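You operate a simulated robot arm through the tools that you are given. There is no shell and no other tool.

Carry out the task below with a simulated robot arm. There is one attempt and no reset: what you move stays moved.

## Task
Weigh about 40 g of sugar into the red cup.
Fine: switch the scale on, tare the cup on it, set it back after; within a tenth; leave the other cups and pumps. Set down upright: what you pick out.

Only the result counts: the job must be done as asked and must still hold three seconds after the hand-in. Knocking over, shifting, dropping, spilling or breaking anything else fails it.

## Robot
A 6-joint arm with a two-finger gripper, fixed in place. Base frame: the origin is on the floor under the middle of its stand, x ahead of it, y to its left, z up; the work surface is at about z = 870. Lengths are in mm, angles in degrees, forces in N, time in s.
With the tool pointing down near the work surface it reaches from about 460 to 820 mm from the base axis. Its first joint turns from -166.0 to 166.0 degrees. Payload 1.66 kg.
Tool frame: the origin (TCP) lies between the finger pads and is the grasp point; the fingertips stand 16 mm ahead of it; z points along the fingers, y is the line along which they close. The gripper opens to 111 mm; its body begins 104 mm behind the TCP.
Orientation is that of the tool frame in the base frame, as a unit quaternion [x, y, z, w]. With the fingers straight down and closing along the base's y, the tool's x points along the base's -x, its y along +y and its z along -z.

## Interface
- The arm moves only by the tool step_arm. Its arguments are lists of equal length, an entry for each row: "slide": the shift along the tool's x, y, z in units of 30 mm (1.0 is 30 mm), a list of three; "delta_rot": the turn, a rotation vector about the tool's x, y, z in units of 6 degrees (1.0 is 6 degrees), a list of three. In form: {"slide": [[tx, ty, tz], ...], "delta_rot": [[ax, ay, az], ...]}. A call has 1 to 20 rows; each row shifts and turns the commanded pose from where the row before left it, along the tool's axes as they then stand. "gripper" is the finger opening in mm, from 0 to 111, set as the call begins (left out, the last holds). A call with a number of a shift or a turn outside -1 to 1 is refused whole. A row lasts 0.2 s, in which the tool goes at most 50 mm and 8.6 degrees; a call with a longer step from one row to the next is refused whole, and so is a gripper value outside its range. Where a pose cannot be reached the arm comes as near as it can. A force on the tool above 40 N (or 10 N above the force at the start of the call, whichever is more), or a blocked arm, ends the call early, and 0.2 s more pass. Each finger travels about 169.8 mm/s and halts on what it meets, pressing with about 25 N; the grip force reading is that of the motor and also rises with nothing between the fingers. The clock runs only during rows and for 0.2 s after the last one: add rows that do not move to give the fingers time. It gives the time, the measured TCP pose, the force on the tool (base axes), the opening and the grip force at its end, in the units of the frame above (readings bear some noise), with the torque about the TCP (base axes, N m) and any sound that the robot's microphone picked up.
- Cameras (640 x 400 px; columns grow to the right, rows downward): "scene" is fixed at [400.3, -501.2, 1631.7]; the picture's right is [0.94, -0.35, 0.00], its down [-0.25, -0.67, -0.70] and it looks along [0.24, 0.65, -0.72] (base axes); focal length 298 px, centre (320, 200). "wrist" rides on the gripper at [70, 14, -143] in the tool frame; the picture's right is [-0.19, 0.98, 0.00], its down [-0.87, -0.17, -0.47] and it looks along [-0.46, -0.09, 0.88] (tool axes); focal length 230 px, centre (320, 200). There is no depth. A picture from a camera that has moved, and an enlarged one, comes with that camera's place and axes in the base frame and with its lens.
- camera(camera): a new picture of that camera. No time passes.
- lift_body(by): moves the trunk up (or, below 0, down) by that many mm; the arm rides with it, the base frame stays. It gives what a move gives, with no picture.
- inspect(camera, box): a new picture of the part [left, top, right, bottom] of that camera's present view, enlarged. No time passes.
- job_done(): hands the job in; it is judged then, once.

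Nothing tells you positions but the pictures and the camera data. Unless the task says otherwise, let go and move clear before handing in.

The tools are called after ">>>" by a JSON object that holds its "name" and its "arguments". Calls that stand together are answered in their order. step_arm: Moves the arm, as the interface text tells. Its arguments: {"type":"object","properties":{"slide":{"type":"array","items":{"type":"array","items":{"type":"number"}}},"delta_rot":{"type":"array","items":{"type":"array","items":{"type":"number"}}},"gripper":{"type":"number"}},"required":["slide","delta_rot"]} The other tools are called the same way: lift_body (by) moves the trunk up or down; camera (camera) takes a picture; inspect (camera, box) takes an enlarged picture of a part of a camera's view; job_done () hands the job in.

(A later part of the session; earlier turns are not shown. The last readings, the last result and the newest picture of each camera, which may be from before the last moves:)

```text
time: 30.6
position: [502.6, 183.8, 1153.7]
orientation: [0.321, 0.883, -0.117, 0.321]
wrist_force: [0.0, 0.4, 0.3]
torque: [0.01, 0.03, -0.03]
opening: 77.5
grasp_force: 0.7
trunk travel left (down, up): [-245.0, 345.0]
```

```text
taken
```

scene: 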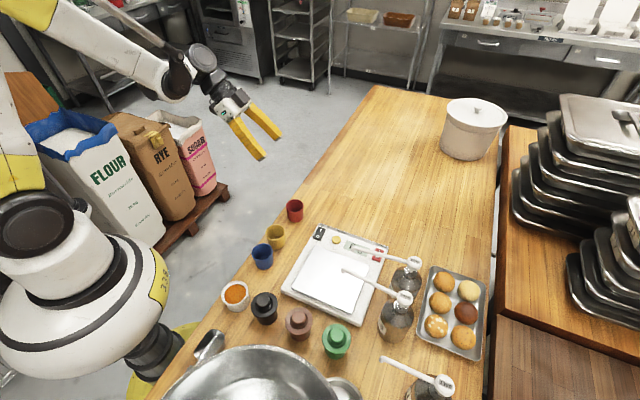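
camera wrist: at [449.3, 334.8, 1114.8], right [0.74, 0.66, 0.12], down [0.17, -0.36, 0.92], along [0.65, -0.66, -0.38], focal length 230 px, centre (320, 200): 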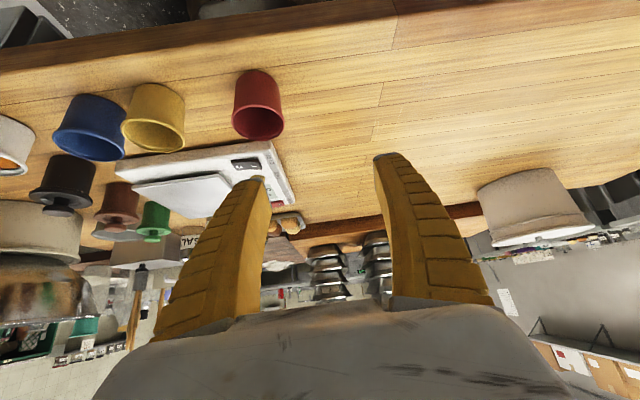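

>>> {"name": "lift_body", "arguments": {"by": -130}}

>>> {"name": "camera", "arguments": {"camera": "wrist"}}

>>> {"name": "inspect", "arguments": {"camera": "wrist", "box": [240, 60, 400, 180]}}

```text
time: 32.1
position: [503.1, 184.0, 1024.7]
orientation: [0.321, 0.883, -0.116, 0.322]
wrist_force: [0.4, -0.1, 0.2]
torque: [0.01, 0.05, -0.02]
opening: 77.7
grasp_force: 0.8
trunk travel left (down, up): [-115.0, 475.0]
```

```text
taken
camera wrist: at [400.6, 287.2, 1089.1], right [0.74, 0.66, 0.12], down [0.17, -0.36, 0.92], along [0.65, -0.66, -0.38], focal length 230 px, centre (320, 200)
```

wrist: 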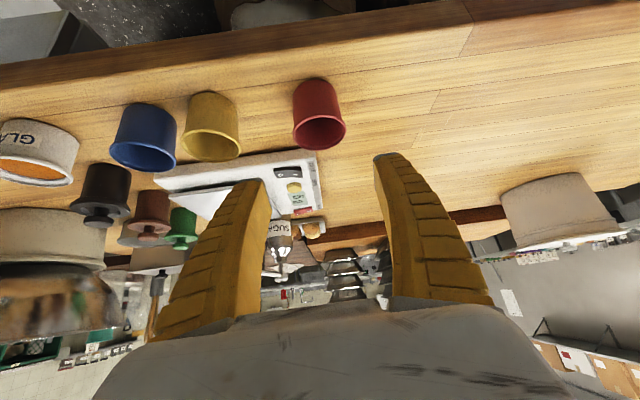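

```text
3.33 times, centred on (320, 120) of wrist
camera zoom: at [400.6, 287.2, 1089.1], right [0.74, 0.66, 0.12], down [0.17, -0.36, 0.92], along [0.65, -0.66, -0.38], focal length 767 px, centre (320, 467)
```

zoom: 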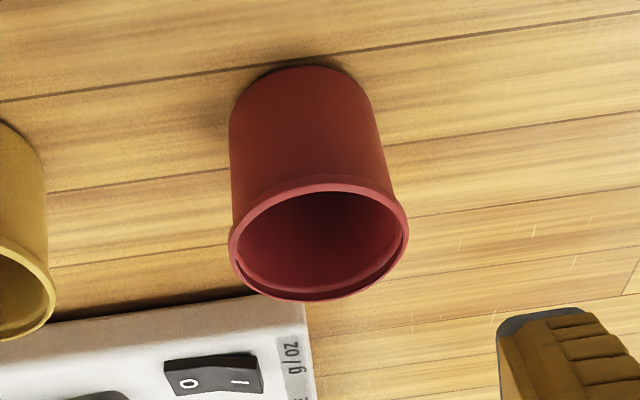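

>>> {"name": "step_arm", "arguments": {"slide": [[0.525, 0.04, 0.538], [0.525, 0.04, 0.538], [0, 0, 0.667], [0, 0, 0.667], [0, 0, 0]], "delta_rot": [[0, 0, 0], [0, 0, 0], [0, 0, 0], [0, 0, 0], [0, 0, 0]]}}

>>> {"name": "inspect", "arguments": {"camera": "wrist", "box": [220, 100, 420, 220]}}

```text
time: 33.4
position: [521.8, 172.3, 947.0]
orientation: [0.322, 0.883, -0.117, 0.321]
wrist_force: [-0.9, 0.4, -0.2]
torque: [0.02, 0.03, -0.01]
opening: 77.6
grasp_force: 1.2
trunk travel left (down, up): [-115.0, 475.0]
```

```text
3.20 times, centred on (320, 160) of wrist
camera zoom: at [418.6, 275.4, 1010.7], right [0.74, 0.66, 0.12], down [0.17, -0.36, 0.92], along [0.65, -0.66, -0.38], focal length 736 px, centre (320, 328)
```

zoom: 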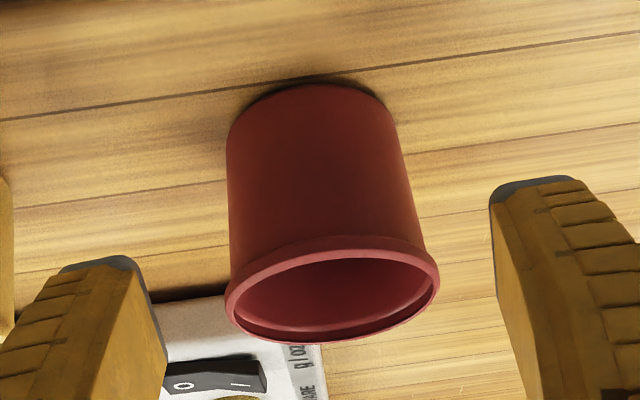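

>>> {"name": "step_arm", "arguments": {"slide": [[0, 0.03, 0.5], [0, 0, 0.5], [0, 0, 0.5], [0, 0, 0.5], [0, 0, 0]], "delta_rot": [[0, 0, 0], [0, 0, 0], [0, 0, 0], [0, 0, 0], [0, 0, 0]]}}

>>> {"name": "inspect", "arguments": {"camera": "wrist", "box": [220, 100, 420, 220]}}

>>> {"name": "inspect", "arguments": {"camera": "scene", "box": [230, 150, 350, 250]}}

```text
time: 34.5
position: [551.7, 147.2, 901.0]
orientation: [0.321, 0.883, -0.116, 0.322]
wrist_force: [0.5, -0.3, 0.1]
torque: [0.02, 0.01, 0.0]
opening: 77.4
grasp_force: 0.9
trunk travel left (down, up): [-115.0, 475.0]
```

```text
3.20 times, centred on (320, 160) of wrist
camera zoom: at [449.5, 251.3, 966.3], right [0.74, 0.66, 0.12], down [0.17, -0.36, 0.92], along [0.65, -0.66, -0.38], focal length 736 px, centre (320, 328)
```

zoom: 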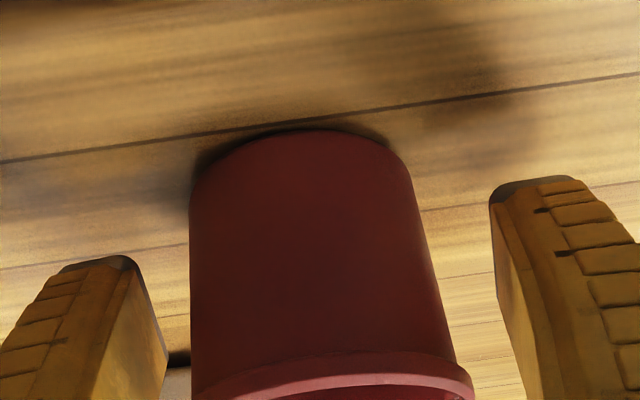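

```text
4.00 times, centred on (290, 200) of scene
camera zoom: at [400.3, -501.2, 1631.7], right [0.94, -0.35, 0.0], down [-0.25, -0.67, -0.7], along [0.24, 0.65, -0.72], focal length 1191 px, centre (440, 200)
```

zoom: 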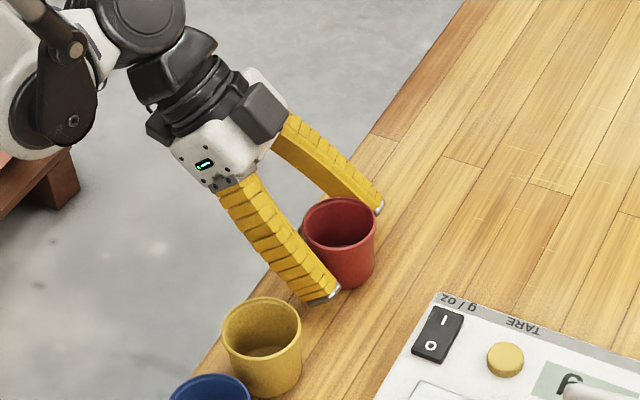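

The fingers straddle the cup at mid-height. Closing on it now.

>>> {"name": "step_arm", "arguments": {"slide": [[0, 0, 0], [0, 0, 0], [0, 0, 0], [0, 0, 0]], "delta_rot": [[0, 0, 0], [0, 0, 0], [0, 0, 0], [0, 0, 0]], "gripper": 30}}

>>> {"name": "inspect", "arguments": {"camera": "wrist", "box": [220, 100, 420, 220]}}

>>> {"name": "inspect", "arguments": {"camera": "scene", "box": [230, 150, 350, 250]}}

```text
time: 35.5
position: [553.5, 147.5, 901.6]
orientation: [0.321, 0.883, -0.117, 0.322]
wrist_force: [-0.7, -0.1, -0.4]
torque: [0.0, 0.03, -0.01]
opening: 52.8
grasp_force: 25.3
trunk travel left (down, up): [-115.0, 475.0]
```

```text
3.20 times, centred on (320, 160) of wrist
camera zoom: at [449.3, 251.5, 966.5], right [0.74, 0.66, 0.12], down [0.17, -0.36, 0.92], along [0.65, -0.66, -0.38], focal length 736 px, centre (320, 328)
```

zoom: 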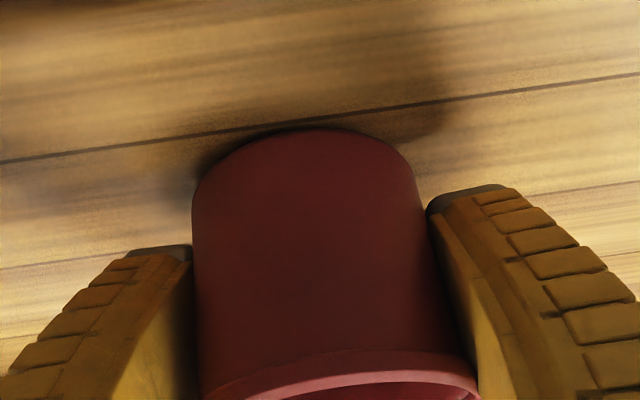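

```text
4.00 times, centred on (290, 200) of scene
camera zoom: at [400.3, -501.2, 1631.7], right [0.94, -0.35, 0.0], down [-0.25, -0.67, -0.7], along [0.24, 0.65, -0.72], focal length 1191 px, centre (440, 200)
```

zoom: 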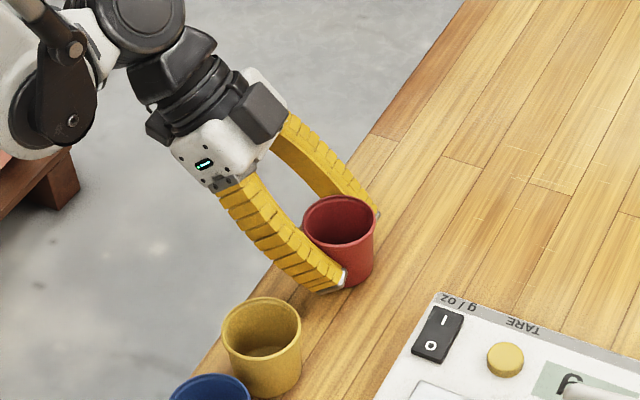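

>>> {"name": "step_arm", "arguments": {"slide": [[-0.214, 0, -0.255], [-0.429, 0, -0.511], [-0.429, 0, -0.511], [-0.429, 0, -0.511], [-0.429, 0, -0.511], [0, 0, 0]], "delta_rot": [[0, 0, 0], [0, 0, 0], [0, 0, 0], [0, 0, 0], [0, 0, 0], [0, 0, 0]]}}

>>> {"name": "camera", "arguments": {"camera": "wrist"}}

>>> {"name": "camera", "arguments": {"camera": "scene"}}

```text
time: 37.0
position: [551.9, 146.5, 991.0]
orientation: [0.32, 0.883, -0.116, 0.322]
wrist_force: [-0.2, -0.5, 0.7]
torque: [-0.01, 0.02, 0.03]
opening: 52.7
grasp_force: 24.9
trunk travel left (down, up): [-115.0, 475.0]
```

```text
taken
camera wrist: at [448.4, 250.0, 1055.3], right [0.74, 0.66, 0.12], down [0.17, -0.36, 0.92], along [0.65, -0.66, -0.38], focal length 230 px, centre (320, 200)
```

wrist: 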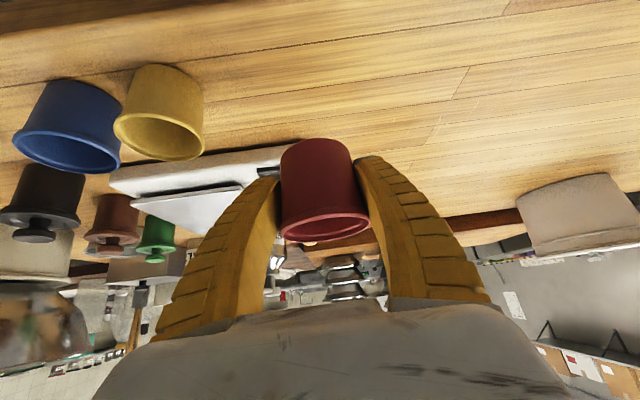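

```text
taken
```

scene: 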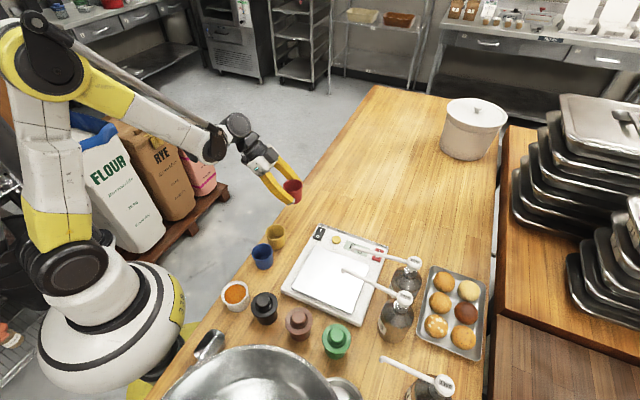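

The cup is held upright. Next I'll carry it around to the open side of the scale, so that it can slide sideways under the sugar spout, which ends near (619, -136, 1021).

>>> {"name": "step_arm", "arguments": {"slide": [[-0.575, -0.16, 0.657], [-0.575, -0.16, 0.657], [-0.575, -0.16, 0.657], [-0.575, -0.16, 0.657], [-0.575, -0.16, 0.657], [-0.575, -0.16, 0.657], [-0.575, -0.16, 0.657], [-0.575, -0.16, 0.657], [-0.575, -0.16, 0.657], [0, 0, 0]], "delta_rot": [[0, 0, 0], [0, 0, 0], [0, 0, 0], [0, 0, 0], [0, 0, 0], [0, 0, 0], [0, 0, 0], [0, 0, 0], [0, 0, 0], [0, 0, 0]]}}

>>> {"name": "camera", "arguments": {"camera": "wrist"}}

>>> {"name": "camera", "arguments": {"camera": "scene"}}

```text
time: 39.1
position: [704.8, -37.9, 958.5]
orientation: [0.321, 0.883, -0.117, 0.322]
wrist_force: [0.5, 0.4, -0.7]
torque: [-0.03, 0.05, 0.05]
opening: 52.9
grasp_force: 25.2
trunk travel left (down, up): [-115.0, 475.0]
```

```text
taken
camera wrist: at [601.1, 66.3, 1023.8], right [0.74, 0.66, 0.12], down [0.17, -0.36, 0.92], along [0.65, -0.66, -0.38], focal length 230 px, centre (320, 200)
```

wrist: 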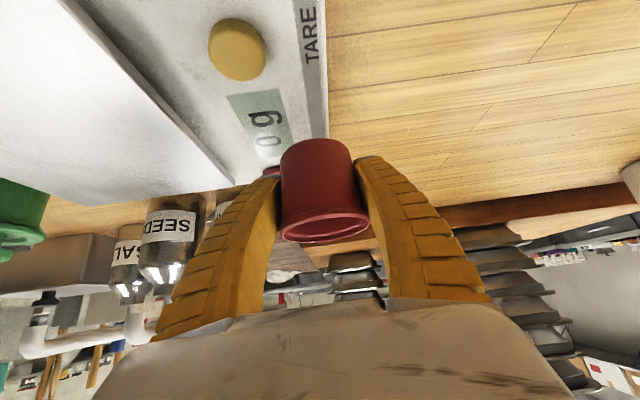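

```text
taken
```

scene: 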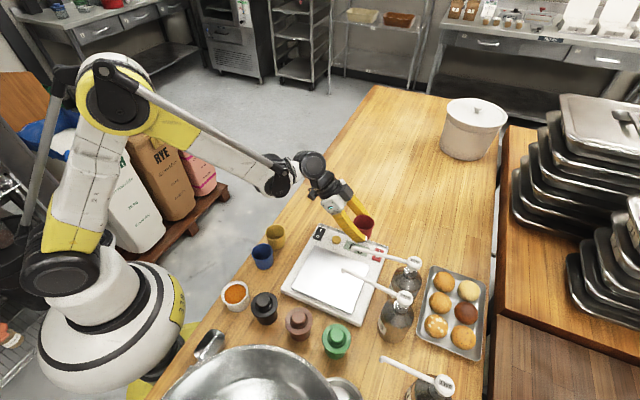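

>>> {"name": "step_arm", "arguments": {"slide": [[0.03, -0.5, 0.01], [0.03, -0.5, 0.01], [0.03, -0.5, 0.01], [0.03, -0.5, 0.01], [0.03, -0.5, 0], [0, 0, 0]], "delta_rot": [[0, 0, 0], [0, 0, 0], [0, 0, 0], [0, 0, 0], [0, 0, 0], [0, 0, 0]]}}

>>> {"name": "camera", "arguments": {"camera": "wrist"}}

>>> {"name": "inspect", "arguments": {"camera": "scene", "box": [300, 170, 440, 300]}}

```text
time: 40.5
position: [654.8, -92.4, 951.7]
orientation: [0.321, 0.883, -0.116, 0.321]
wrist_force: [-1.3, -0.1, -0.2]
torque: [0.02, 0.01, 0.03]
opening: 52.9
grasp_force: 24.7
trunk travel left (down, up): [-115.0, 475.0]
```

```text
taken
camera wrist: at [551.5, 11.4, 1017.5], right [0.74, 0.66, 0.12], down [0.17, -0.36, 0.92], along [0.65, -0.66, -0.38], focal length 230 px, centre (320, 200)
```

wrist: 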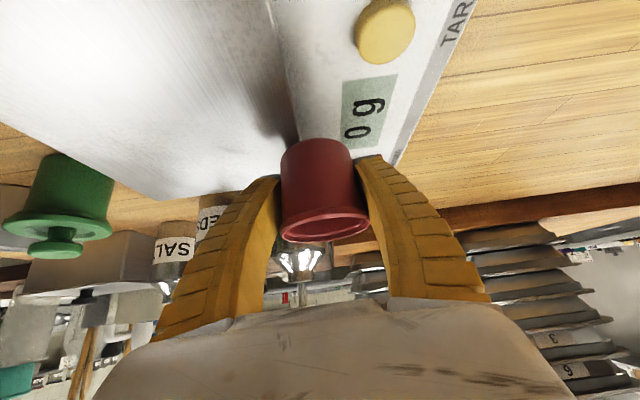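

```text
3.08 times, centred on (370, 235) of scene
camera zoom: at [400.3, -501.2, 1631.7], right [0.94, -0.35, 0.0], down [-0.25, -0.67, -0.7], along [0.24, 0.65, -0.72], focal length 916 px, centre (166, 92)
```

zoom: 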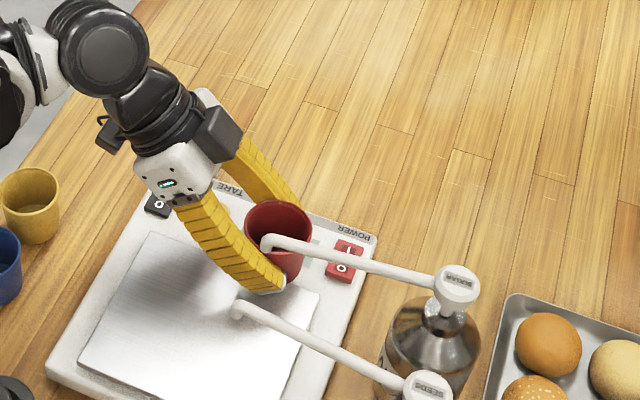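

>>> {"name": "step_arm", "arguments": {"slide": [[0, -0.47, 0], [0, -0.47, 0], [0, -0.47, 0], [0, -0.47, 0], [0, 0, 0]], "delta_rot": [[0, 0, 0], [0, 0, 0], [0, 0, 0], [0, 0, 0], [0, 0, 0]]}}

>>> {"name": "camera", "arguments": {"camera": "wrist"}}

>>> {"name": "inspect", "arguments": {"camera": "scene", "box": [300, 170, 440, 300]}}

```text
time: 41.8
position: [615.6, -133.6, 951.4]
orientation: [0.322, 0.883, -0.118, 0.321]
wrist_force: [-1.3, 0.8, 0.0]
torque: [-0.04, -0.02, -0.02]
opening: 52.6
grasp_force: 25.0
trunk travel left (down, up): [-115.0, 475.0]
```

```text
taken
camera wrist: at [512.2, -30.0, 1016.2], right [0.74, 0.66, 0.12], down [0.17, -0.36, 0.92], along [0.65, -0.66, -0.38], focal length 230 px, centre (320, 200)
```

wrist: 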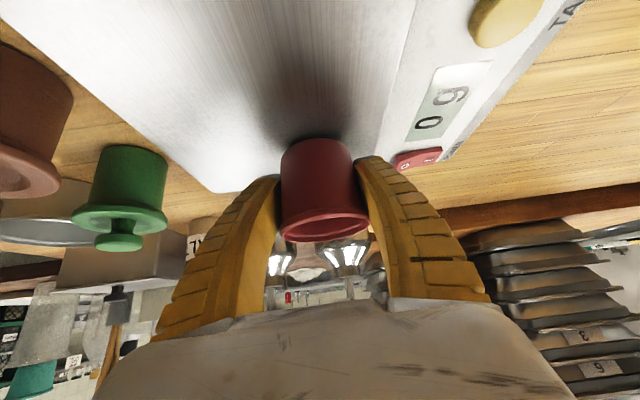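

```text
3.08 times, centred on (370, 235) of scene
camera zoom: at [400.3, -501.2, 1631.7], right [0.94, -0.35, 0.0], down [-0.25, -0.67, -0.7], along [0.24, 0.65, -0.72], focal length 916 px, centre (166, 92)
```

zoom: 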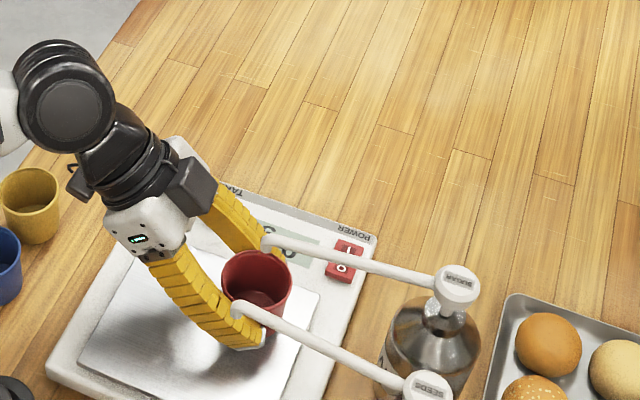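

The cup is under the sugar spout within a few millimetres. I'll lower it gently towards the plate.

>>> {"name": "step_arm", "arguments": {"slide": [[0.113, 0.03, 0.232], [0.113, 0.03, 0.232], [0, 0, 0], [0, 0, 0]], "delta_rot": [[0, 0, 0], [0, 0, 0], [0, 0, 0], [0, 0, 0]]}}

>>> {"name": "inspect", "arguments": {"camera": "wrist", "box": [240, 60, 480, 210]}}

```text
time: 42.8
position: [619.9, -134.1, 935.2]
orientation: [0.321, 0.883, -0.117, 0.322]
wrist_force: [1.4, -2.0, 11.6]
torque: [-0.16, 0.02, 0.03]
opening: 51.2
grasp_force: 25.0
trunk travel left (down, up): [-115.0, 475.0]
```

```text
2.67 times, centred on (360, 135) of wrist
camera zoom: at [516.7, -30.6, 1000.7], right [0.74, 0.66, 0.12], down [0.17, -0.36, 0.92], along [0.65, -0.66, -0.38], focal length 614 px, centre (213, 373)
```

zoom: 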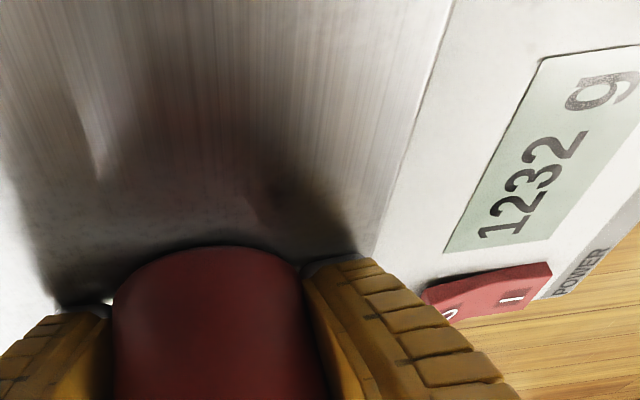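

The scale reads 1232 g, so the cup is on the plate with some push. I'll ease up a little before letting go.

>>> {"name": "step_arm", "arguments": {"slide": [[-0.0214, 0, -0.0255], [0, 0, 0]], "delta_rot": [[0, 0, 0], [0, 0, 0]]}}

>>> {"name": "inspect", "arguments": {"camera": "wrist", "box": [240, 60, 480, 210]}}

>>> {"name": "inspect", "arguments": {"camera": "scene", "box": [320, 210, 420, 290]}}

```text
time: 43.4
position: [620.1, -133.2, 938.0]
orientation: [0.321, 0.883, -0.116, 0.321]
wrist_force: [-0.2, 0.0, -0.9]
torque: [0.0, 0.04, 0.0]
opening: 51.0
grasp_force: 25.5
trunk travel left (down, up): [-115.0, 475.0]
```

```text
2.67 times, centred on (360, 135) of wrist
camera zoom: at [517.8, -30.3, 1002.2], right [0.74, 0.66, 0.12], down [0.17, -0.36, 0.92], along [0.65, -0.66, -0.38], focal length 614 px, centre (213, 373)
```

zoom: 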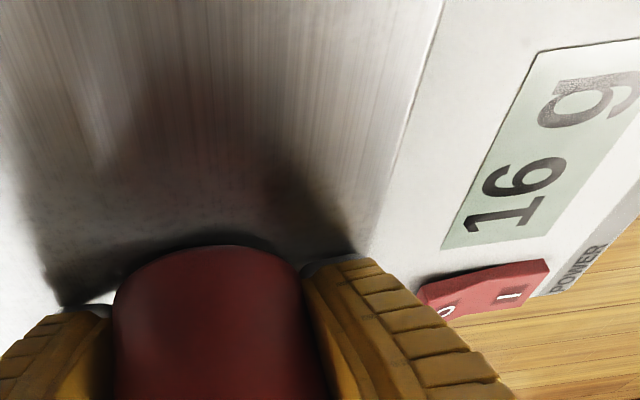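

```text
5.00 times, centred on (370, 250) of scene
camera zoom: at [400.3, -501.2, 1631.7], right [0.94, -0.35, 0.0], down [-0.25, -0.67, -0.7], along [0.24, 0.65, -0.72], focal length 1488 px, centre (70, -50)
```

zoom: 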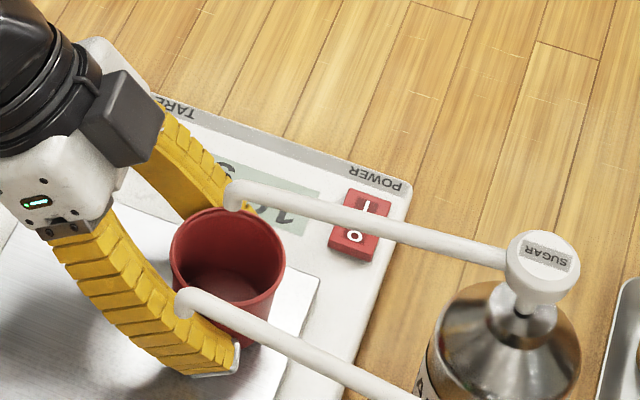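

It now bears only lightly (16 g). Letting go by opening modestly.

>>> {"name": "step_arm", "arguments": {"slide": [[0, 0, 0], [0, 0, 0], [0, 0, 0]], "delta_rot": [[0, 0, 0], [0, 0, 0], [0, 0, 0]], "gripper": 76}}

>>> {"name": "inspect", "arguments": {"camera": "wrist", "box": [240, 60, 480, 210]}}

>>> {"name": "inspect", "arguments": {"camera": "scene", "box": [320, 210, 420, 290]}}

```text
time: 44.1
position: [621.4, -133.3, 937.6]
orientation: [0.321, 0.883, -0.118, 0.322]
wrist_force: [0.6, -0.5, 0.0]
torque: [-0.02, 0.01, -0.03]
opening: 77.6
grasp_force: 1.3
trunk travel left (down, up): [-115.0, 475.0]
```

```text
2.67 times, centred on (360, 135) of wrist
camera zoom: at [517.7, -30.4, 1002.4], right [0.74, 0.66, 0.12], down [0.17, -0.36, 0.92], along [0.65, -0.66, -0.38], focal length 614 px, centre (213, 373)
```

zoom: 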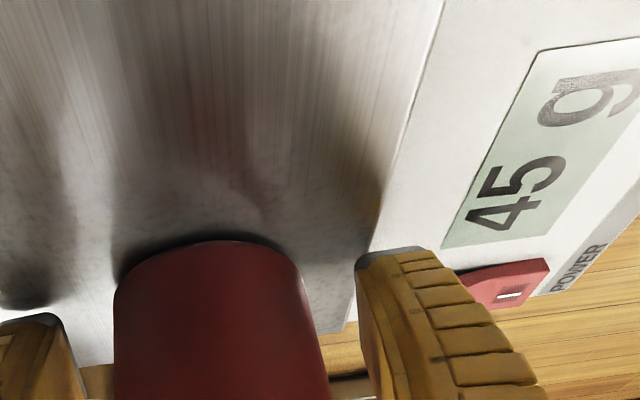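

```text
5.00 times, centred on (370, 250) of scene
camera zoom: at [400.3, -501.2, 1631.7], right [0.94, -0.35, 0.0], down [-0.25, -0.67, -0.7], along [0.24, 0.65, -0.72], focal length 1488 px, centre (70, -50)
```

zoom: 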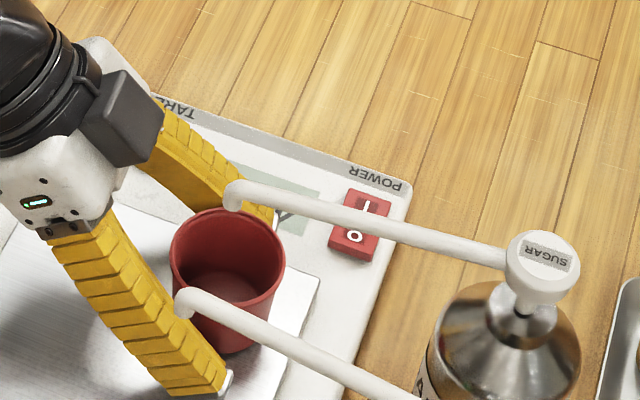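

The cup stands free and weighs 45 g. I'll retreat straight back along the fingers, clear of the cup and the spouts.

>>> {"name": "step_arm", "arguments": {"slide": [[0, 0, -0.333], [0, 0, -0.667], [0, 0, -0.667], [0, 0, -0.667], [0, 0, -0.667], [0, 0, -0.667], [0, 0, 0]], "delta_rot": [[0, 0, 0], [0, 0, 0], [0, 0, 0], [0, 0, 0], [0, 0, 0], [0, 0, 0], [0, 0, 0]]}}

>>> {"name": "camera", "arguments": {"camera": "wrist"}}

>>> {"name": "inspect", "arguments": {"camera": "scene", "box": [280, 190, 420, 300]}}

```text
time: 45.8
position: [566.7, -89.0, 1024.2]
orientation: [0.322, 0.883, -0.117, 0.321]
wrist_force: [0.3, 0.8, 0.4]
torque: [0.02, 0.0, 0.0]
opening: 77.7
grasp_force: 0.8
trunk travel left (down, up): [-115.0, 475.0]
```

```text
taken
camera wrist: at [463.3, 14.2, 1088.4], right [0.74, 0.66, 0.12], down [0.17, -0.36, 0.92], along [0.65, -0.66, -0.38], focal length 230 px, centre (320, 200)
```

wrist: 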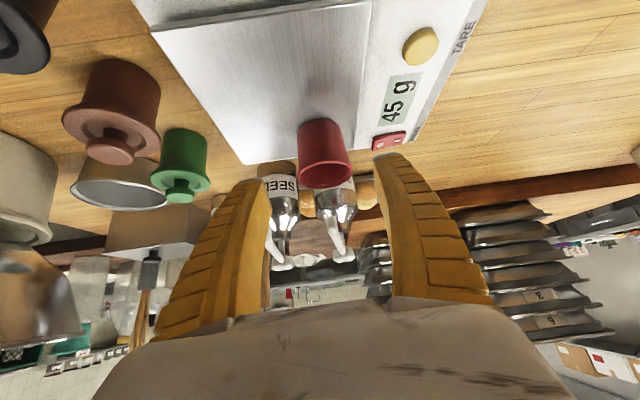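

```text
3.64 times, centred on (350, 245) of scene
camera zoom: at [400.3, -501.2, 1631.7], right [0.94, -0.35, 0.0], down [-0.25, -0.67, -0.7], along [0.24, 0.65, -0.72], focal length 1082 px, centre (211, 36)
```

zoom: 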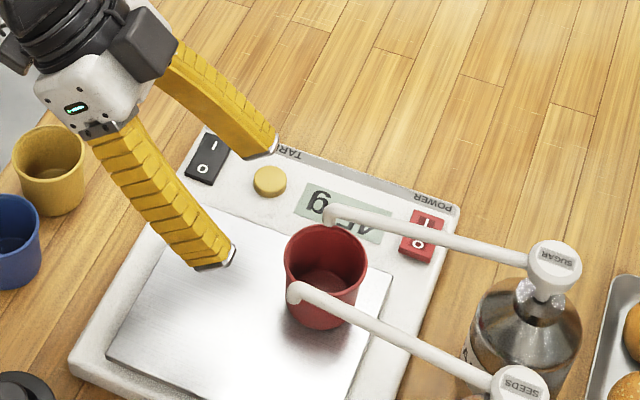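

Cup is standing at 45 g on the scale. Next is the tare button at about (633, -12): I'll move above it, straighten the tool and close the fingers.

>>> {"name": "step_arm", "arguments": {"slide": [[-0.2, 0.845, -0.224], [-0.2, 0.845, -0.224], [-0.2, 0.845, -0.224], [-0.2, 0.845, -0.224], [0, 0, 0], [0, 0, 0], [0, 0, 0], [0, 0, 0], [0, 0, 0], [0, 0, 0], [0, 0, 0], [0, 0, 0]], "delta_rot": [[0, 0, 0], [0, 0, 0], [0, 0, 0], [0, 0, 0], [0, 1, 0], [0, 1, 0], [0, 1, 0], [0, 1, 0], [0, 1, 0], [0, 1, 0], [0, 0.667, 0], [0, 0, 0]], "gripper": 0}}

>>> {"name": "camera", "arguments": {"camera": "wrist"}}

>>> {"name": "inspect", "arguments": {"camera": "scene", "box": [280, 170, 440, 300]}}

```text
time: 48.4
position: [632.6, -12.8, 1057.3]
orientation: [0.341, 0.94, 0.0, -0.001]
wrist_force: [-0.5, -1.6, -0.6]
torque: [-0.01, 0.02, -0.03]
opening: 0.0
grasp_force: 25.2
trunk travel left (down, up): [-115.0, 475.0]
```

```text
taken
camera wrist: at [586.9, 41.3, 1201.2], right [0.78, 0.63, 0.0], down [0.56, -0.68, 0.47], along [0.3, -0.37, -0.88], focal length 230 px, centre (320, 200)
```

wrist: 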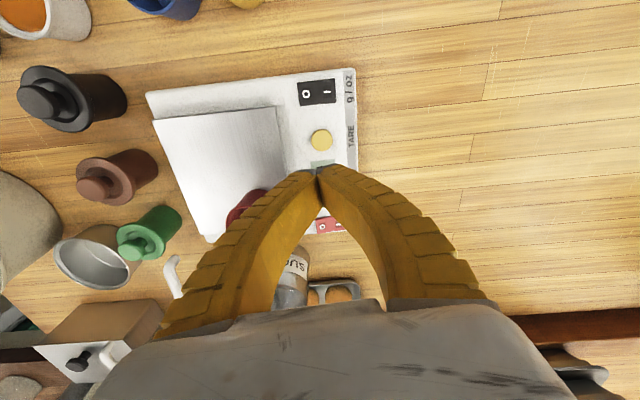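

```text
3.08 times, centred on (360, 235) of scene
camera zoom: at [400.3, -501.2, 1631.7], right [0.94, -0.35, 0.0], down [-0.25, -0.67, -0.7], along [0.24, 0.65, -0.72], focal length 916 px, centre (197, 92)
```

zoom: 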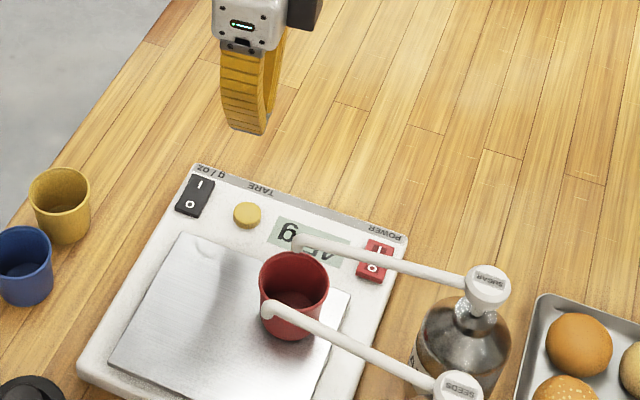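

>>> {"name": "step_arm", "arguments": {"slide": [[0, 0, 0.8], [0, 0, 0.8], [0, 0, 0.8], [0, 0, 0.8], [0, 0, 0.8], [0, 0, 0]], "delta_rot": [[0, 0, 0], [0, 0, 0], [0, 0, 0], [0, 0, 0], [0, 0, 0], [0, 0, 0]]}}

>>> {"name": "inspect", "arguments": {"camera": "wrist", "box": [240, 80, 400, 200]}}

>>> {"name": "inspect", "arguments": {"camera": "scene", "box": [310, 200, 410, 280]}}

```text
time: 49.8
position: [634.2, -13.7, 935.9]
orientation: [0.342, 0.94, 0.0, 0.0]
wrist_force: [0.2, -0.6, -0.2]
torque: [0.01, 0.01, 0.0]
opening: 0.1
grasp_force: 24.8
trunk travel left (down, up): [-115.0, 475.0]
```

```text
3.33 times, centred on (320, 140) of wrist
camera zoom: at [588.5, 41.9, 1079.0], right [0.78, 0.63, 0.0], down [0.56, -0.68, 0.47], along [0.3, -0.37, -0.88], focal length 767 px, centre (320, 400)
```

zoom: 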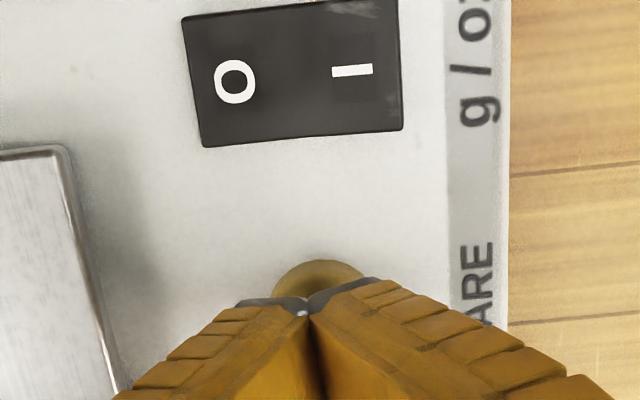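

```text
5.00 times, centred on (360, 240) of scene
camera zoom: at [400.3, -501.2, 1631.7], right [0.94, -0.35, 0.0], down [-0.25, -0.67, -0.7], along [0.24, 0.65, -0.72], focal length 1488 px, centre (120, 0)
```

zoom: 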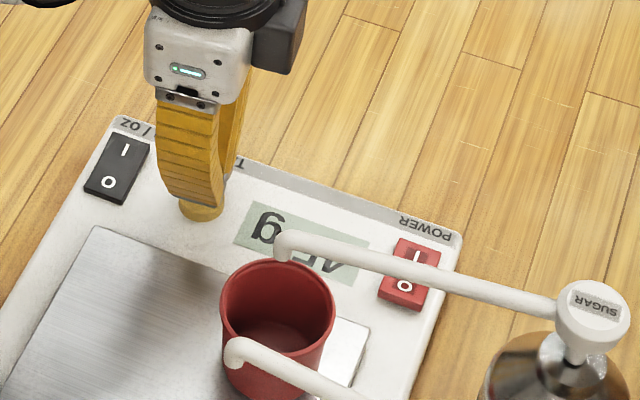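

Fingertips are right above the tare button. Pressing down in small steps.

>>> {"name": "step_arm", "arguments": {"slide": [[0, 0, 0.133], [0, 0, 0.1], [0, 0, 0.1], [0, 0, 0.067]], "delta_rot": [[0, 0, 0], [0, 0, 0], [0, 0, 0], [0, 0, 0]]}}

>>> {"name": "inspect", "arguments": {"camera": "scene", "box": [310, 200, 410, 280]}}

```text
time: 50.8
position: [633.2, -13.6, 926.6]
orientation: [0.342, 0.94, 0.0, 0.0]
wrist_force: [0.4, -0.4, -0.2]
torque: [0.0, -0.02, -0.01]
opening: 0.0
grasp_force: 24.7
trunk travel left (down, up): [-115.0, 475.0]
```

```text
5.00 times, centred on (360, 240) of scene
camera zoom: at [400.3, -501.2, 1631.7], right [0.94, -0.35, 0.0], down [-0.25, -0.67, -0.7], along [0.24, 0.65, -0.72], focal length 1488 px, centre (120, 0)
```

zoom: 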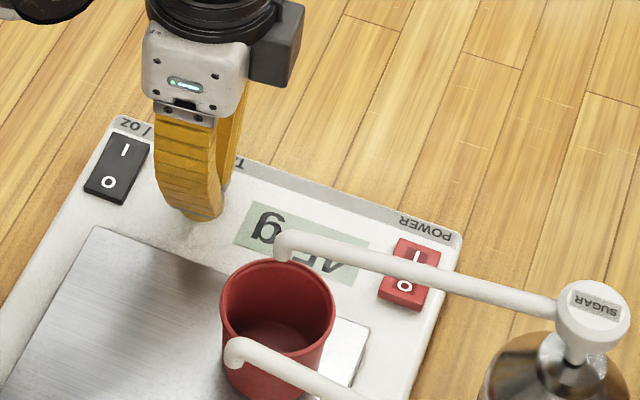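

>>> {"name": "step_arm", "arguments": {"slide": [[0, 0, 0.067], [0, 0, 0.05], [0, 0, 0.05]], "delta_rot": [[0, 0, 0], [0, 0, 0], [0, 0, 0]]}}

>>> {"name": "inspect", "arguments": {"camera": "scene", "box": [310, 200, 410, 280]}}

```text
time: 51.5
position: [633.2, -13.2, 920.5]
orientation: [0.342, 0.94, 0.0, 0.0]
wrist_force: [0.5, 0.5, -0.1]
torque: [0.01, -0.01, -0.01]
opening: 6.3
grasp_force: 28.7
trunk travel left (down, up): [-115.0, 475.0]
```

```text
5.00 times, centred on (360, 240) of scene
camera zoom: at [400.3, -501.2, 1631.7], right [0.94, -0.35, 0.0], down [-0.25, -0.67, -0.7], along [0.24, 0.65, -0.72], focal length 1488 px, centre (120, 0)
```

zoom: 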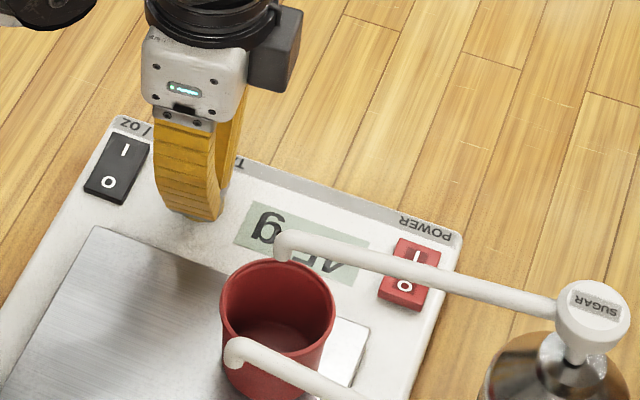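

The button tip slipped between the two fingertips, spreading them slightly. I'll back up, tilt the tool so that one fingertip does the pressing, and try again.

>>> {"name": "step_arm", "arguments": {"slide": [[0, 0, -0.2], [0, 0, -0.3], [0, 0, 0], [0, 0, 0], [0, 0, 0], [0, -0.127, 0.041], [0, 0, 0]], "delta_rot": [[0, 0, 0], [0, 0, 0], [1, 0, 0], [1, 0, 0], [1, 0, 0], [0, 0, 0], [0, 0, 0]]}}

>>> {"name": "inspect", "arguments": {"camera": "wrist", "box": [240, 80, 400, 200]}}

>>> {"name": "inspect", "arguments": {"camera": "scene", "box": [310, 200, 410, 280]}}

```text
time: 53.1
position: [631.0, -16.8, 937.0]
orientation: [0.338, 0.928, -0.147, -0.054]
wrist_force: [0.0, -0.2, 0.0]
torque: [0.0, -0.01, 0.03]
opening: 0.3
grasp_force: 28.6
trunk travel left (down, up): [-115.0, 475.0]
```

```text
3.33 times, centred on (320, 140) of wrist
camera zoom: at [611.9, 72.2, 1068.5], right [0.75, 0.59, -0.3], down [0.65, -0.57, 0.5], along [0.12, -0.57, -0.81], focal length 767 px, centre (320, 400)
```

zoom: 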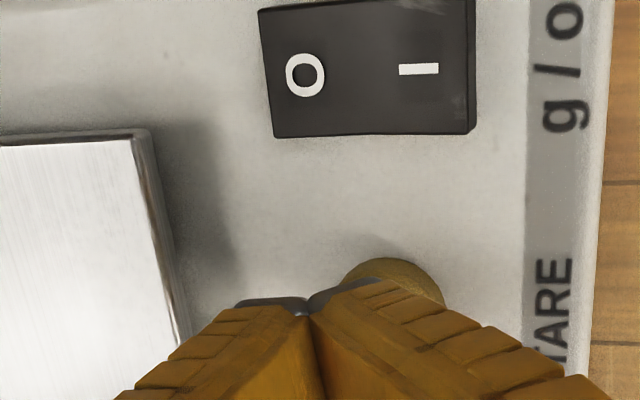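

```text
5.00 times, centred on (360, 240) of scene
camera zoom: at [400.3, -501.2, 1631.7], right [0.94, -0.35, 0.0], down [-0.25, -0.67, -0.7], along [0.24, 0.65, -0.72], focal length 1488 px, centre (120, 0)
```

zoom: 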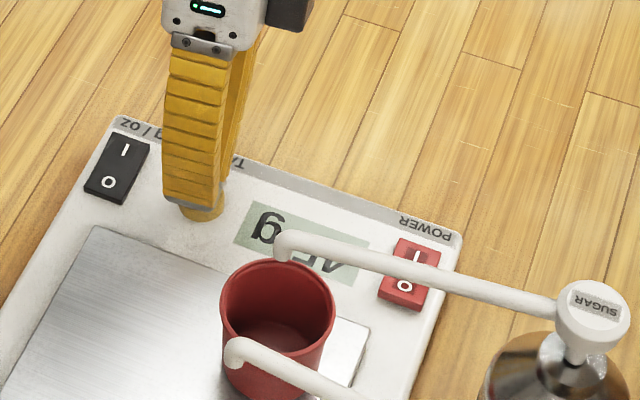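

>>> {"name": "step_arm", "arguments": {"slide": [[0, 0.031, 0.095], [0, 0.031, 0.095], [0, 0.031, 0.095], [0, 0.0206, 0.0634]], "delta_rot": [[0, 0, 0], [0, 0, 0], [0, 0, 0], [0, 0, 0]]}}

>>> {"name": "inspect", "arguments": {"camera": "scene", "box": [310, 200, 410, 280]}}

```text
time: 54.1
position: [630.5, -16.2, 926.0]
orientation: [0.338, 0.928, -0.146, -0.054]
wrist_force: [0.6, -1.0, 1.0]
torque: [0.0, -0.04, 0.01]
opening: 0.0
grasp_force: 28.6
trunk travel left (down, up): [-115.0, 475.0]
```

```text
5.00 times, centred on (360, 240) of scene
camera zoom: at [400.3, -501.2, 1631.7], right [0.94, -0.35, 0.0], down [-0.25, -0.67, -0.7], along [0.24, 0.65, -0.72], focal length 1488 px, centre (120, 0)
```

zoom: 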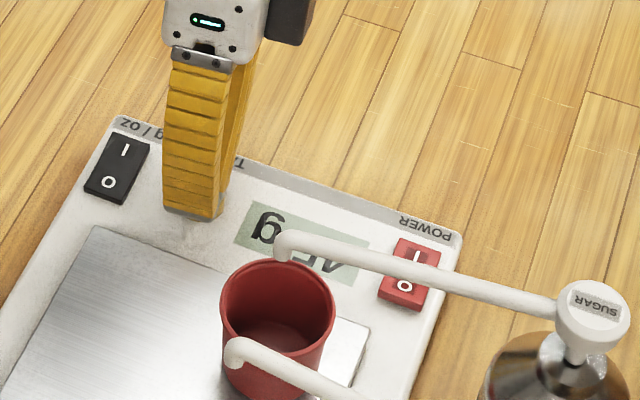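

>>> {"name": "step_arm", "arguments": {"slide": [[0, 0.0206, 0.0634], [0, 0.0206, 0.0634]], "delta_rot": [[0, 0, 0], [0, 0, 0]]}}

>>> {"name": "inspect", "arguments": {"camera": "scene", "box": [310, 200, 410, 280]}}

```text
time: 54.8
position: [631.1, -17.2, 921.9]
orientation: [0.337, 0.928, -0.147, -0.054]
wrist_force: [0.7, -1.0, 1.2]
torque: [-0.02, -0.04, -0.01]
opening: 0.0
grasp_force: 28.4
trunk travel left (down, up): [-115.0, 475.0]
```

```text
5.00 times, centred on (360, 240) of scene
camera zoom: at [400.3, -501.2, 1631.7], right [0.94, -0.35, 0.0], down [-0.25, -0.67, -0.7], along [0.24, 0.65, -0.72], focal length 1488 px, centre (120, 0)
```

zoom: 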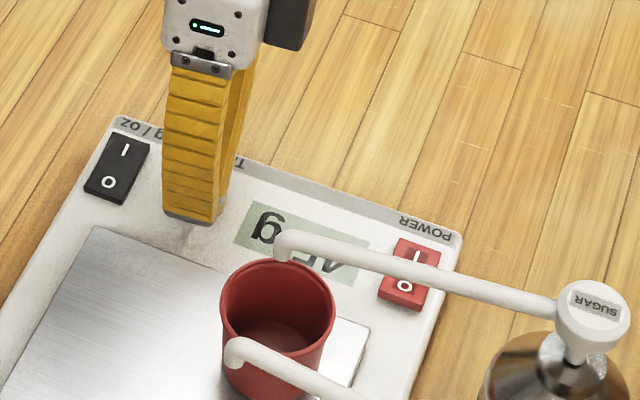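

>>> {"name": "step_arm", "arguments": {"slide": [[0, 0.0206, 0.0634], [0, 0, 0]], "delta_rot": [[0, 0, 0], [0, 0, 0]]}}

>>> {"name": "inspect", "arguments": {"camera": "scene", "box": [310, 200, 410, 280]}}

>>> {"name": "inspect", "arguments": {"camera": "wrist", "box": [240, 80, 400, 200]}}

```text
time: 55.4
position: [629.3, -16.5, 920.1]
orientation: [0.338, 0.928, -0.147, -0.053]
wrist_force: [0.5, -0.2, 1.8]
torque: [0.03, 0.02, 0.03]
opening: 0.0
grasp_force: 28.7
trunk travel left (down, up): [-115.0, 475.0]
heard: click
```

```text
5.00 times, centred on (360, 240) of scene
camera zoom: at [400.3, -501.2, 1631.7], right [0.94, -0.35, 0.0], down [-0.25, -0.67, -0.7], along [0.24, 0.65, -0.72], focal length 1488 px, centre (120, 0)
```

zoom: 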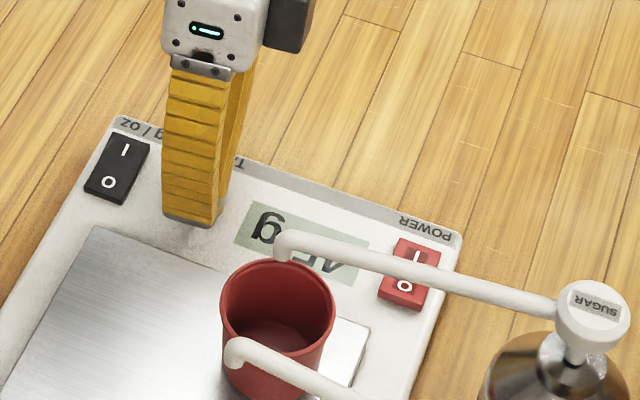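

```text
3.33 times, centred on (320, 140) of wrist
camera zoom: at [611.8, 71.8, 1052.0], right [0.75, 0.59, -0.3], down [0.65, -0.57, 0.5], along [0.13, -0.57, -0.81], focal length 767 px, centre (320, 400)
```

zoom: 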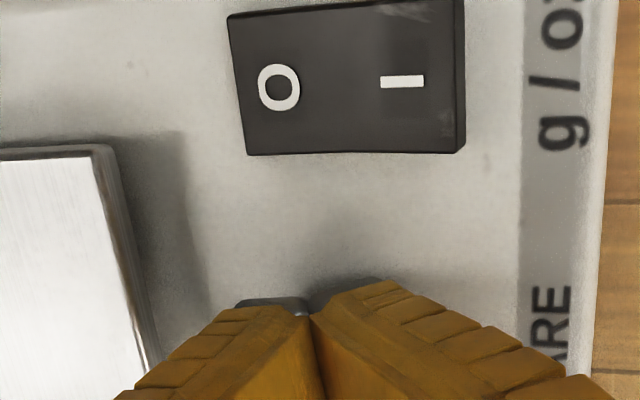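

I heard a click. I'll lift off the button and read the display.

>>> {"name": "step_arm", "arguments": {"slide": [[0, -0.206, -0.634], [0, -0.206, -0.634], [0, 0, 0]], "delta_rot": [[0, 0, 0], [0, 0, 0], [0, 0, 0]]}}

>>> {"name": "inspect", "arguments": {"camera": "scene", "box": [310, 200, 410, 280]}}

>>> {"name": "camera", "arguments": {"camera": "wrist"}}

```text
time: 56.1
position: [631.4, -17.5, 960.9]
orientation: [0.338, 0.928, -0.147, -0.053]
wrist_force: [1.1, -0.2, 0.3]
torque: [-0.02, 0.01, 0.01]
opening: 0.0
grasp_force: 28.5
trunk travel left (down, up): [-115.0, 475.0]
```

```text
5.00 times, centred on (360, 240) of scene
camera zoom: at [400.3, -501.2, 1631.7], right [0.94, -0.35, 0.0], down [-0.25, -0.67, -0.7], along [0.24, 0.65, -0.72], focal length 1488 px, centre (120, 0)
```

zoom: 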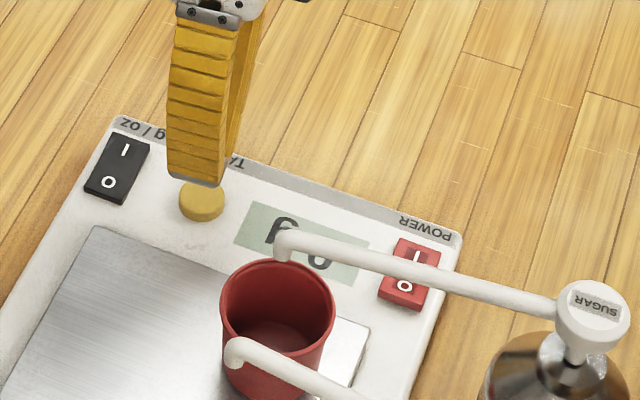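

```text
taken
camera wrist: at [613.5, 70.9, 1092.3], right [0.75, 0.59, -0.3], down [0.65, -0.57, 0.5], along [0.12, -0.57, -0.81], focal length 230 px, centre (320, 200)
```

wrist: 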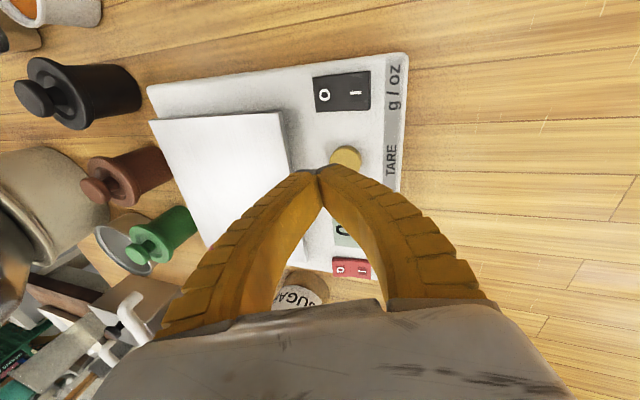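

The display reads "0 g" with the cup on: tared. Now I'll rise, straighten and go above the sugar pump head at about (735, -227, 1038).

>>> {"name": "step_arm", "arguments": {"slide": [[0, -0.258, -0.793], [0, -0.258, -0.793], [0, -0.258, -0.793], [0, -0.258, -0.793], [0, -0.258, -0.793], [0, -0.258, -0.793], [0, 0, 0], [0, 0, 0], [0, 0, 0], [-0.889, -0.391, 0], [-0.889, -0.391, 0], [-0.889, -0.391, 0], [-0.889, -0.391, 0], [-0.889, -0.391, 0], [-0.889, -0.391, 0], [-0.889, -0.391, 0], [-0.889, -0.391, 0], [0, 0, 0]], "delta_rot": [[0, 0, 0], [0, 0, 0], [0, 0, 0], [0, 0, 0], [0, 0, 0], [0, 0, 0], [-1, 0, 0], [-1, 0, 0], [-1, 0, 0], [0, 0, 0], [0, 0, 0], [0, 0, 0], [0, 0, 0], [0, 0, 0], [0, 0, 0], [0, 0, 0], [0, 0, 0], [0, 0, 0]]}}

>>> {"name": "camera", "arguments": {"camera": "wrist"}}

>>> {"name": "inspect", "arguments": {"camera": "scene", "box": [310, 150, 470, 300]}}

```text
time: 60.0
position: [733.6, -225.7, 1110.5]
orientation: [0.342, 0.94, 0.0, 0.0]
wrist_force: [-0.6, -1.3, -0.1]
torque: [0.02, 0.02, 0.02]
opening: 0.0
grasp_force: 28.6
trunk travel left (down, up): [-115.0, 475.0]
```

```text
taken
camera wrist: at [688.7, -171.5, 1254.5], right [0.78, 0.63, 0.0], down [0.56, -0.68, 0.47], along [0.3, -0.37, -0.88], focal length 230 px, centre (320, 200)
```

wrist: 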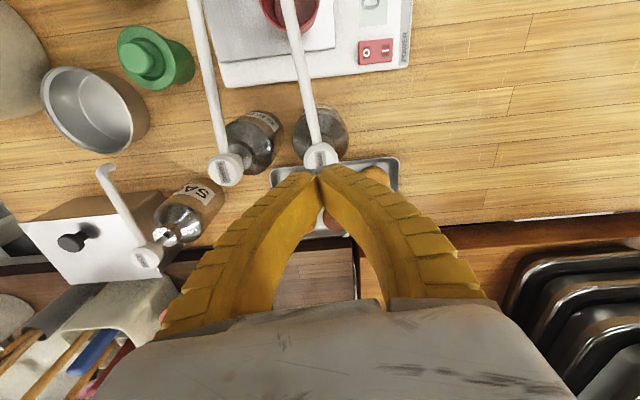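

```text
2.67 times, centred on (390, 225) of scene
camera zoom: at [400.3, -501.2, 1631.7], right [0.94, -0.35, 0.0], down [-0.25, -0.67, -0.7], along [0.24, 0.65, -0.72], focal length 794 px, centre (133, 133)
```

zoom: 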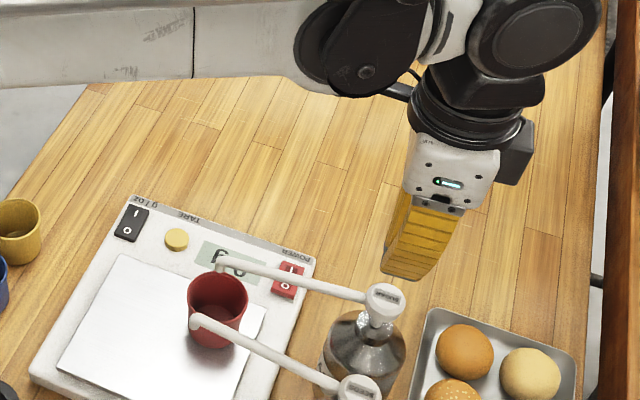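

>>> {"name": "inspect", "arguments": {"camera": "wrist", "box": [240, 90, 400, 210]}}

```text
3.33 times, centred on (320, 150) of wrist
camera zoom: at [688.7, -171.5, 1254.5], right [0.78, 0.63, 0.0], down [0.56, -0.68, 0.47], along [0.3, -0.37, -0.88], focal length 767 px, centre (320, 367)
```

zoom: 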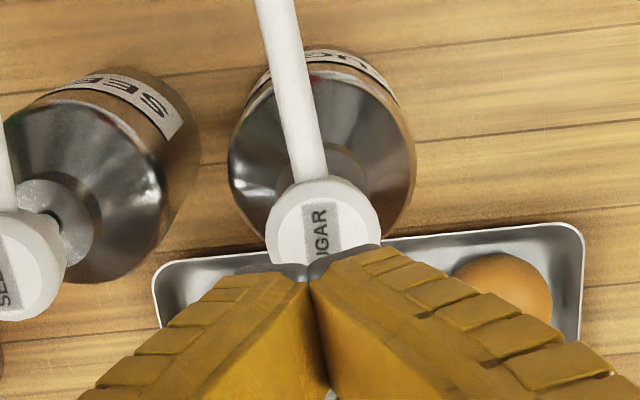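

The fingertips are centred over the pump head. I'll come down close, then press slowly while watching the display.

>>> {"name": "step_arm", "arguments": {"slide": [[0, 0, 0.833], [0, 0, 0.833], [0, 0, 0], [0, 0, 0]], "delta_rot": [[0, 0, 0], [0, 0, 0], [0, 0, 0], [0, 0, 0]]}}

>>> {"name": "inspect", "arguments": {"camera": "wrist", "box": [240, 0, 440, 200]}}

>>> {"name": "inspect", "arguments": {"camera": "scene", "box": [330, 200, 450, 300]}}

```text
time: 61.0
position: [732.7, -225.1, 1059.8]
orientation: [0.342, 0.94, 0.0, 0.0]
wrist_force: [0.2, -0.3, 0.5]
torque: [0.0, 0.0, 0.01]
opening: 0.0
grasp_force: 28.6
trunk travel left (down, up): [-115.0, 475.0]
```

```text
2.00 times, centred on (340, 100) of wrist
camera zoom: at [687.9, -170.0, 1202.9], right [0.78, 0.63, 0.0], down [0.56, -0.68, 0.47], along [0.3, -0.37, -0.88], focal length 460 px, centre (280, 400)
```

zoom: 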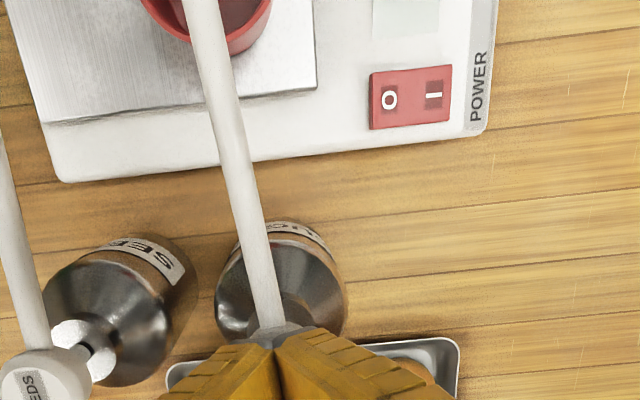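

```text
4.00 times, centred on (390, 250) of scene
camera zoom: at [400.3, -501.2, 1631.7], right [0.94, -0.35, 0.0], down [-0.25, -0.67, -0.7], along [0.24, 0.65, -0.72], focal length 1191 px, centre (40, 0)
```

zoom: 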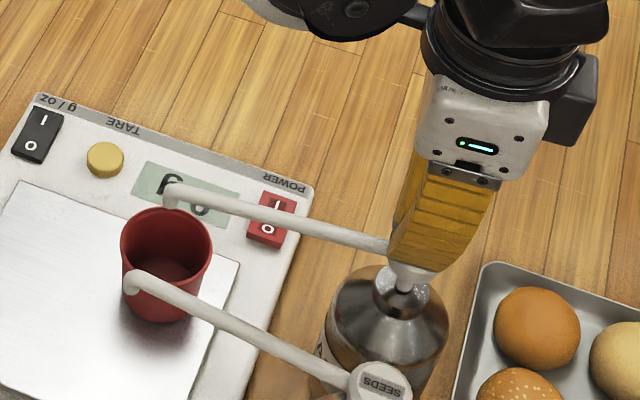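

>>> {"name": "step_arm", "arguments": {"slide": [[0, 0, 0.1], [0, 0, 0.1], [0, 0, 0.1], [0, 0, 0]], "delta_rot": [[0, 0, 0], [0, 0, 0], [0, 0, 0], [0, 0, 0]]}}

>>> {"name": "inspect", "arguments": {"camera": "scene", "box": [330, 200, 450, 300]}}

```text
time: 62.0
position: [732.6, -224.6, 1050.7]
orientation: [0.342, 0.94, 0.0, 0.0]
wrist_force: [1.2, -1.3, 7.1]
torque: [0.0, -0.04, -0.04]
opening: 6.2
grasp_force: 28.8
trunk travel left (down, up): [-115.0, 475.0]
```

```text
4.00 times, centred on (390, 250) of scene
camera zoom: at [400.3, -501.2, 1631.7], right [0.94, -0.35, 0.0], down [-0.25, -0.67, -0.7], along [0.24, 0.65, -0.72], focal length 1191 px, centre (40, 0)
```

zoom: 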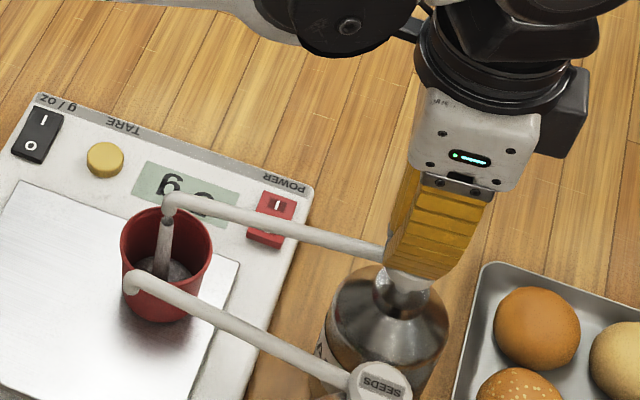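

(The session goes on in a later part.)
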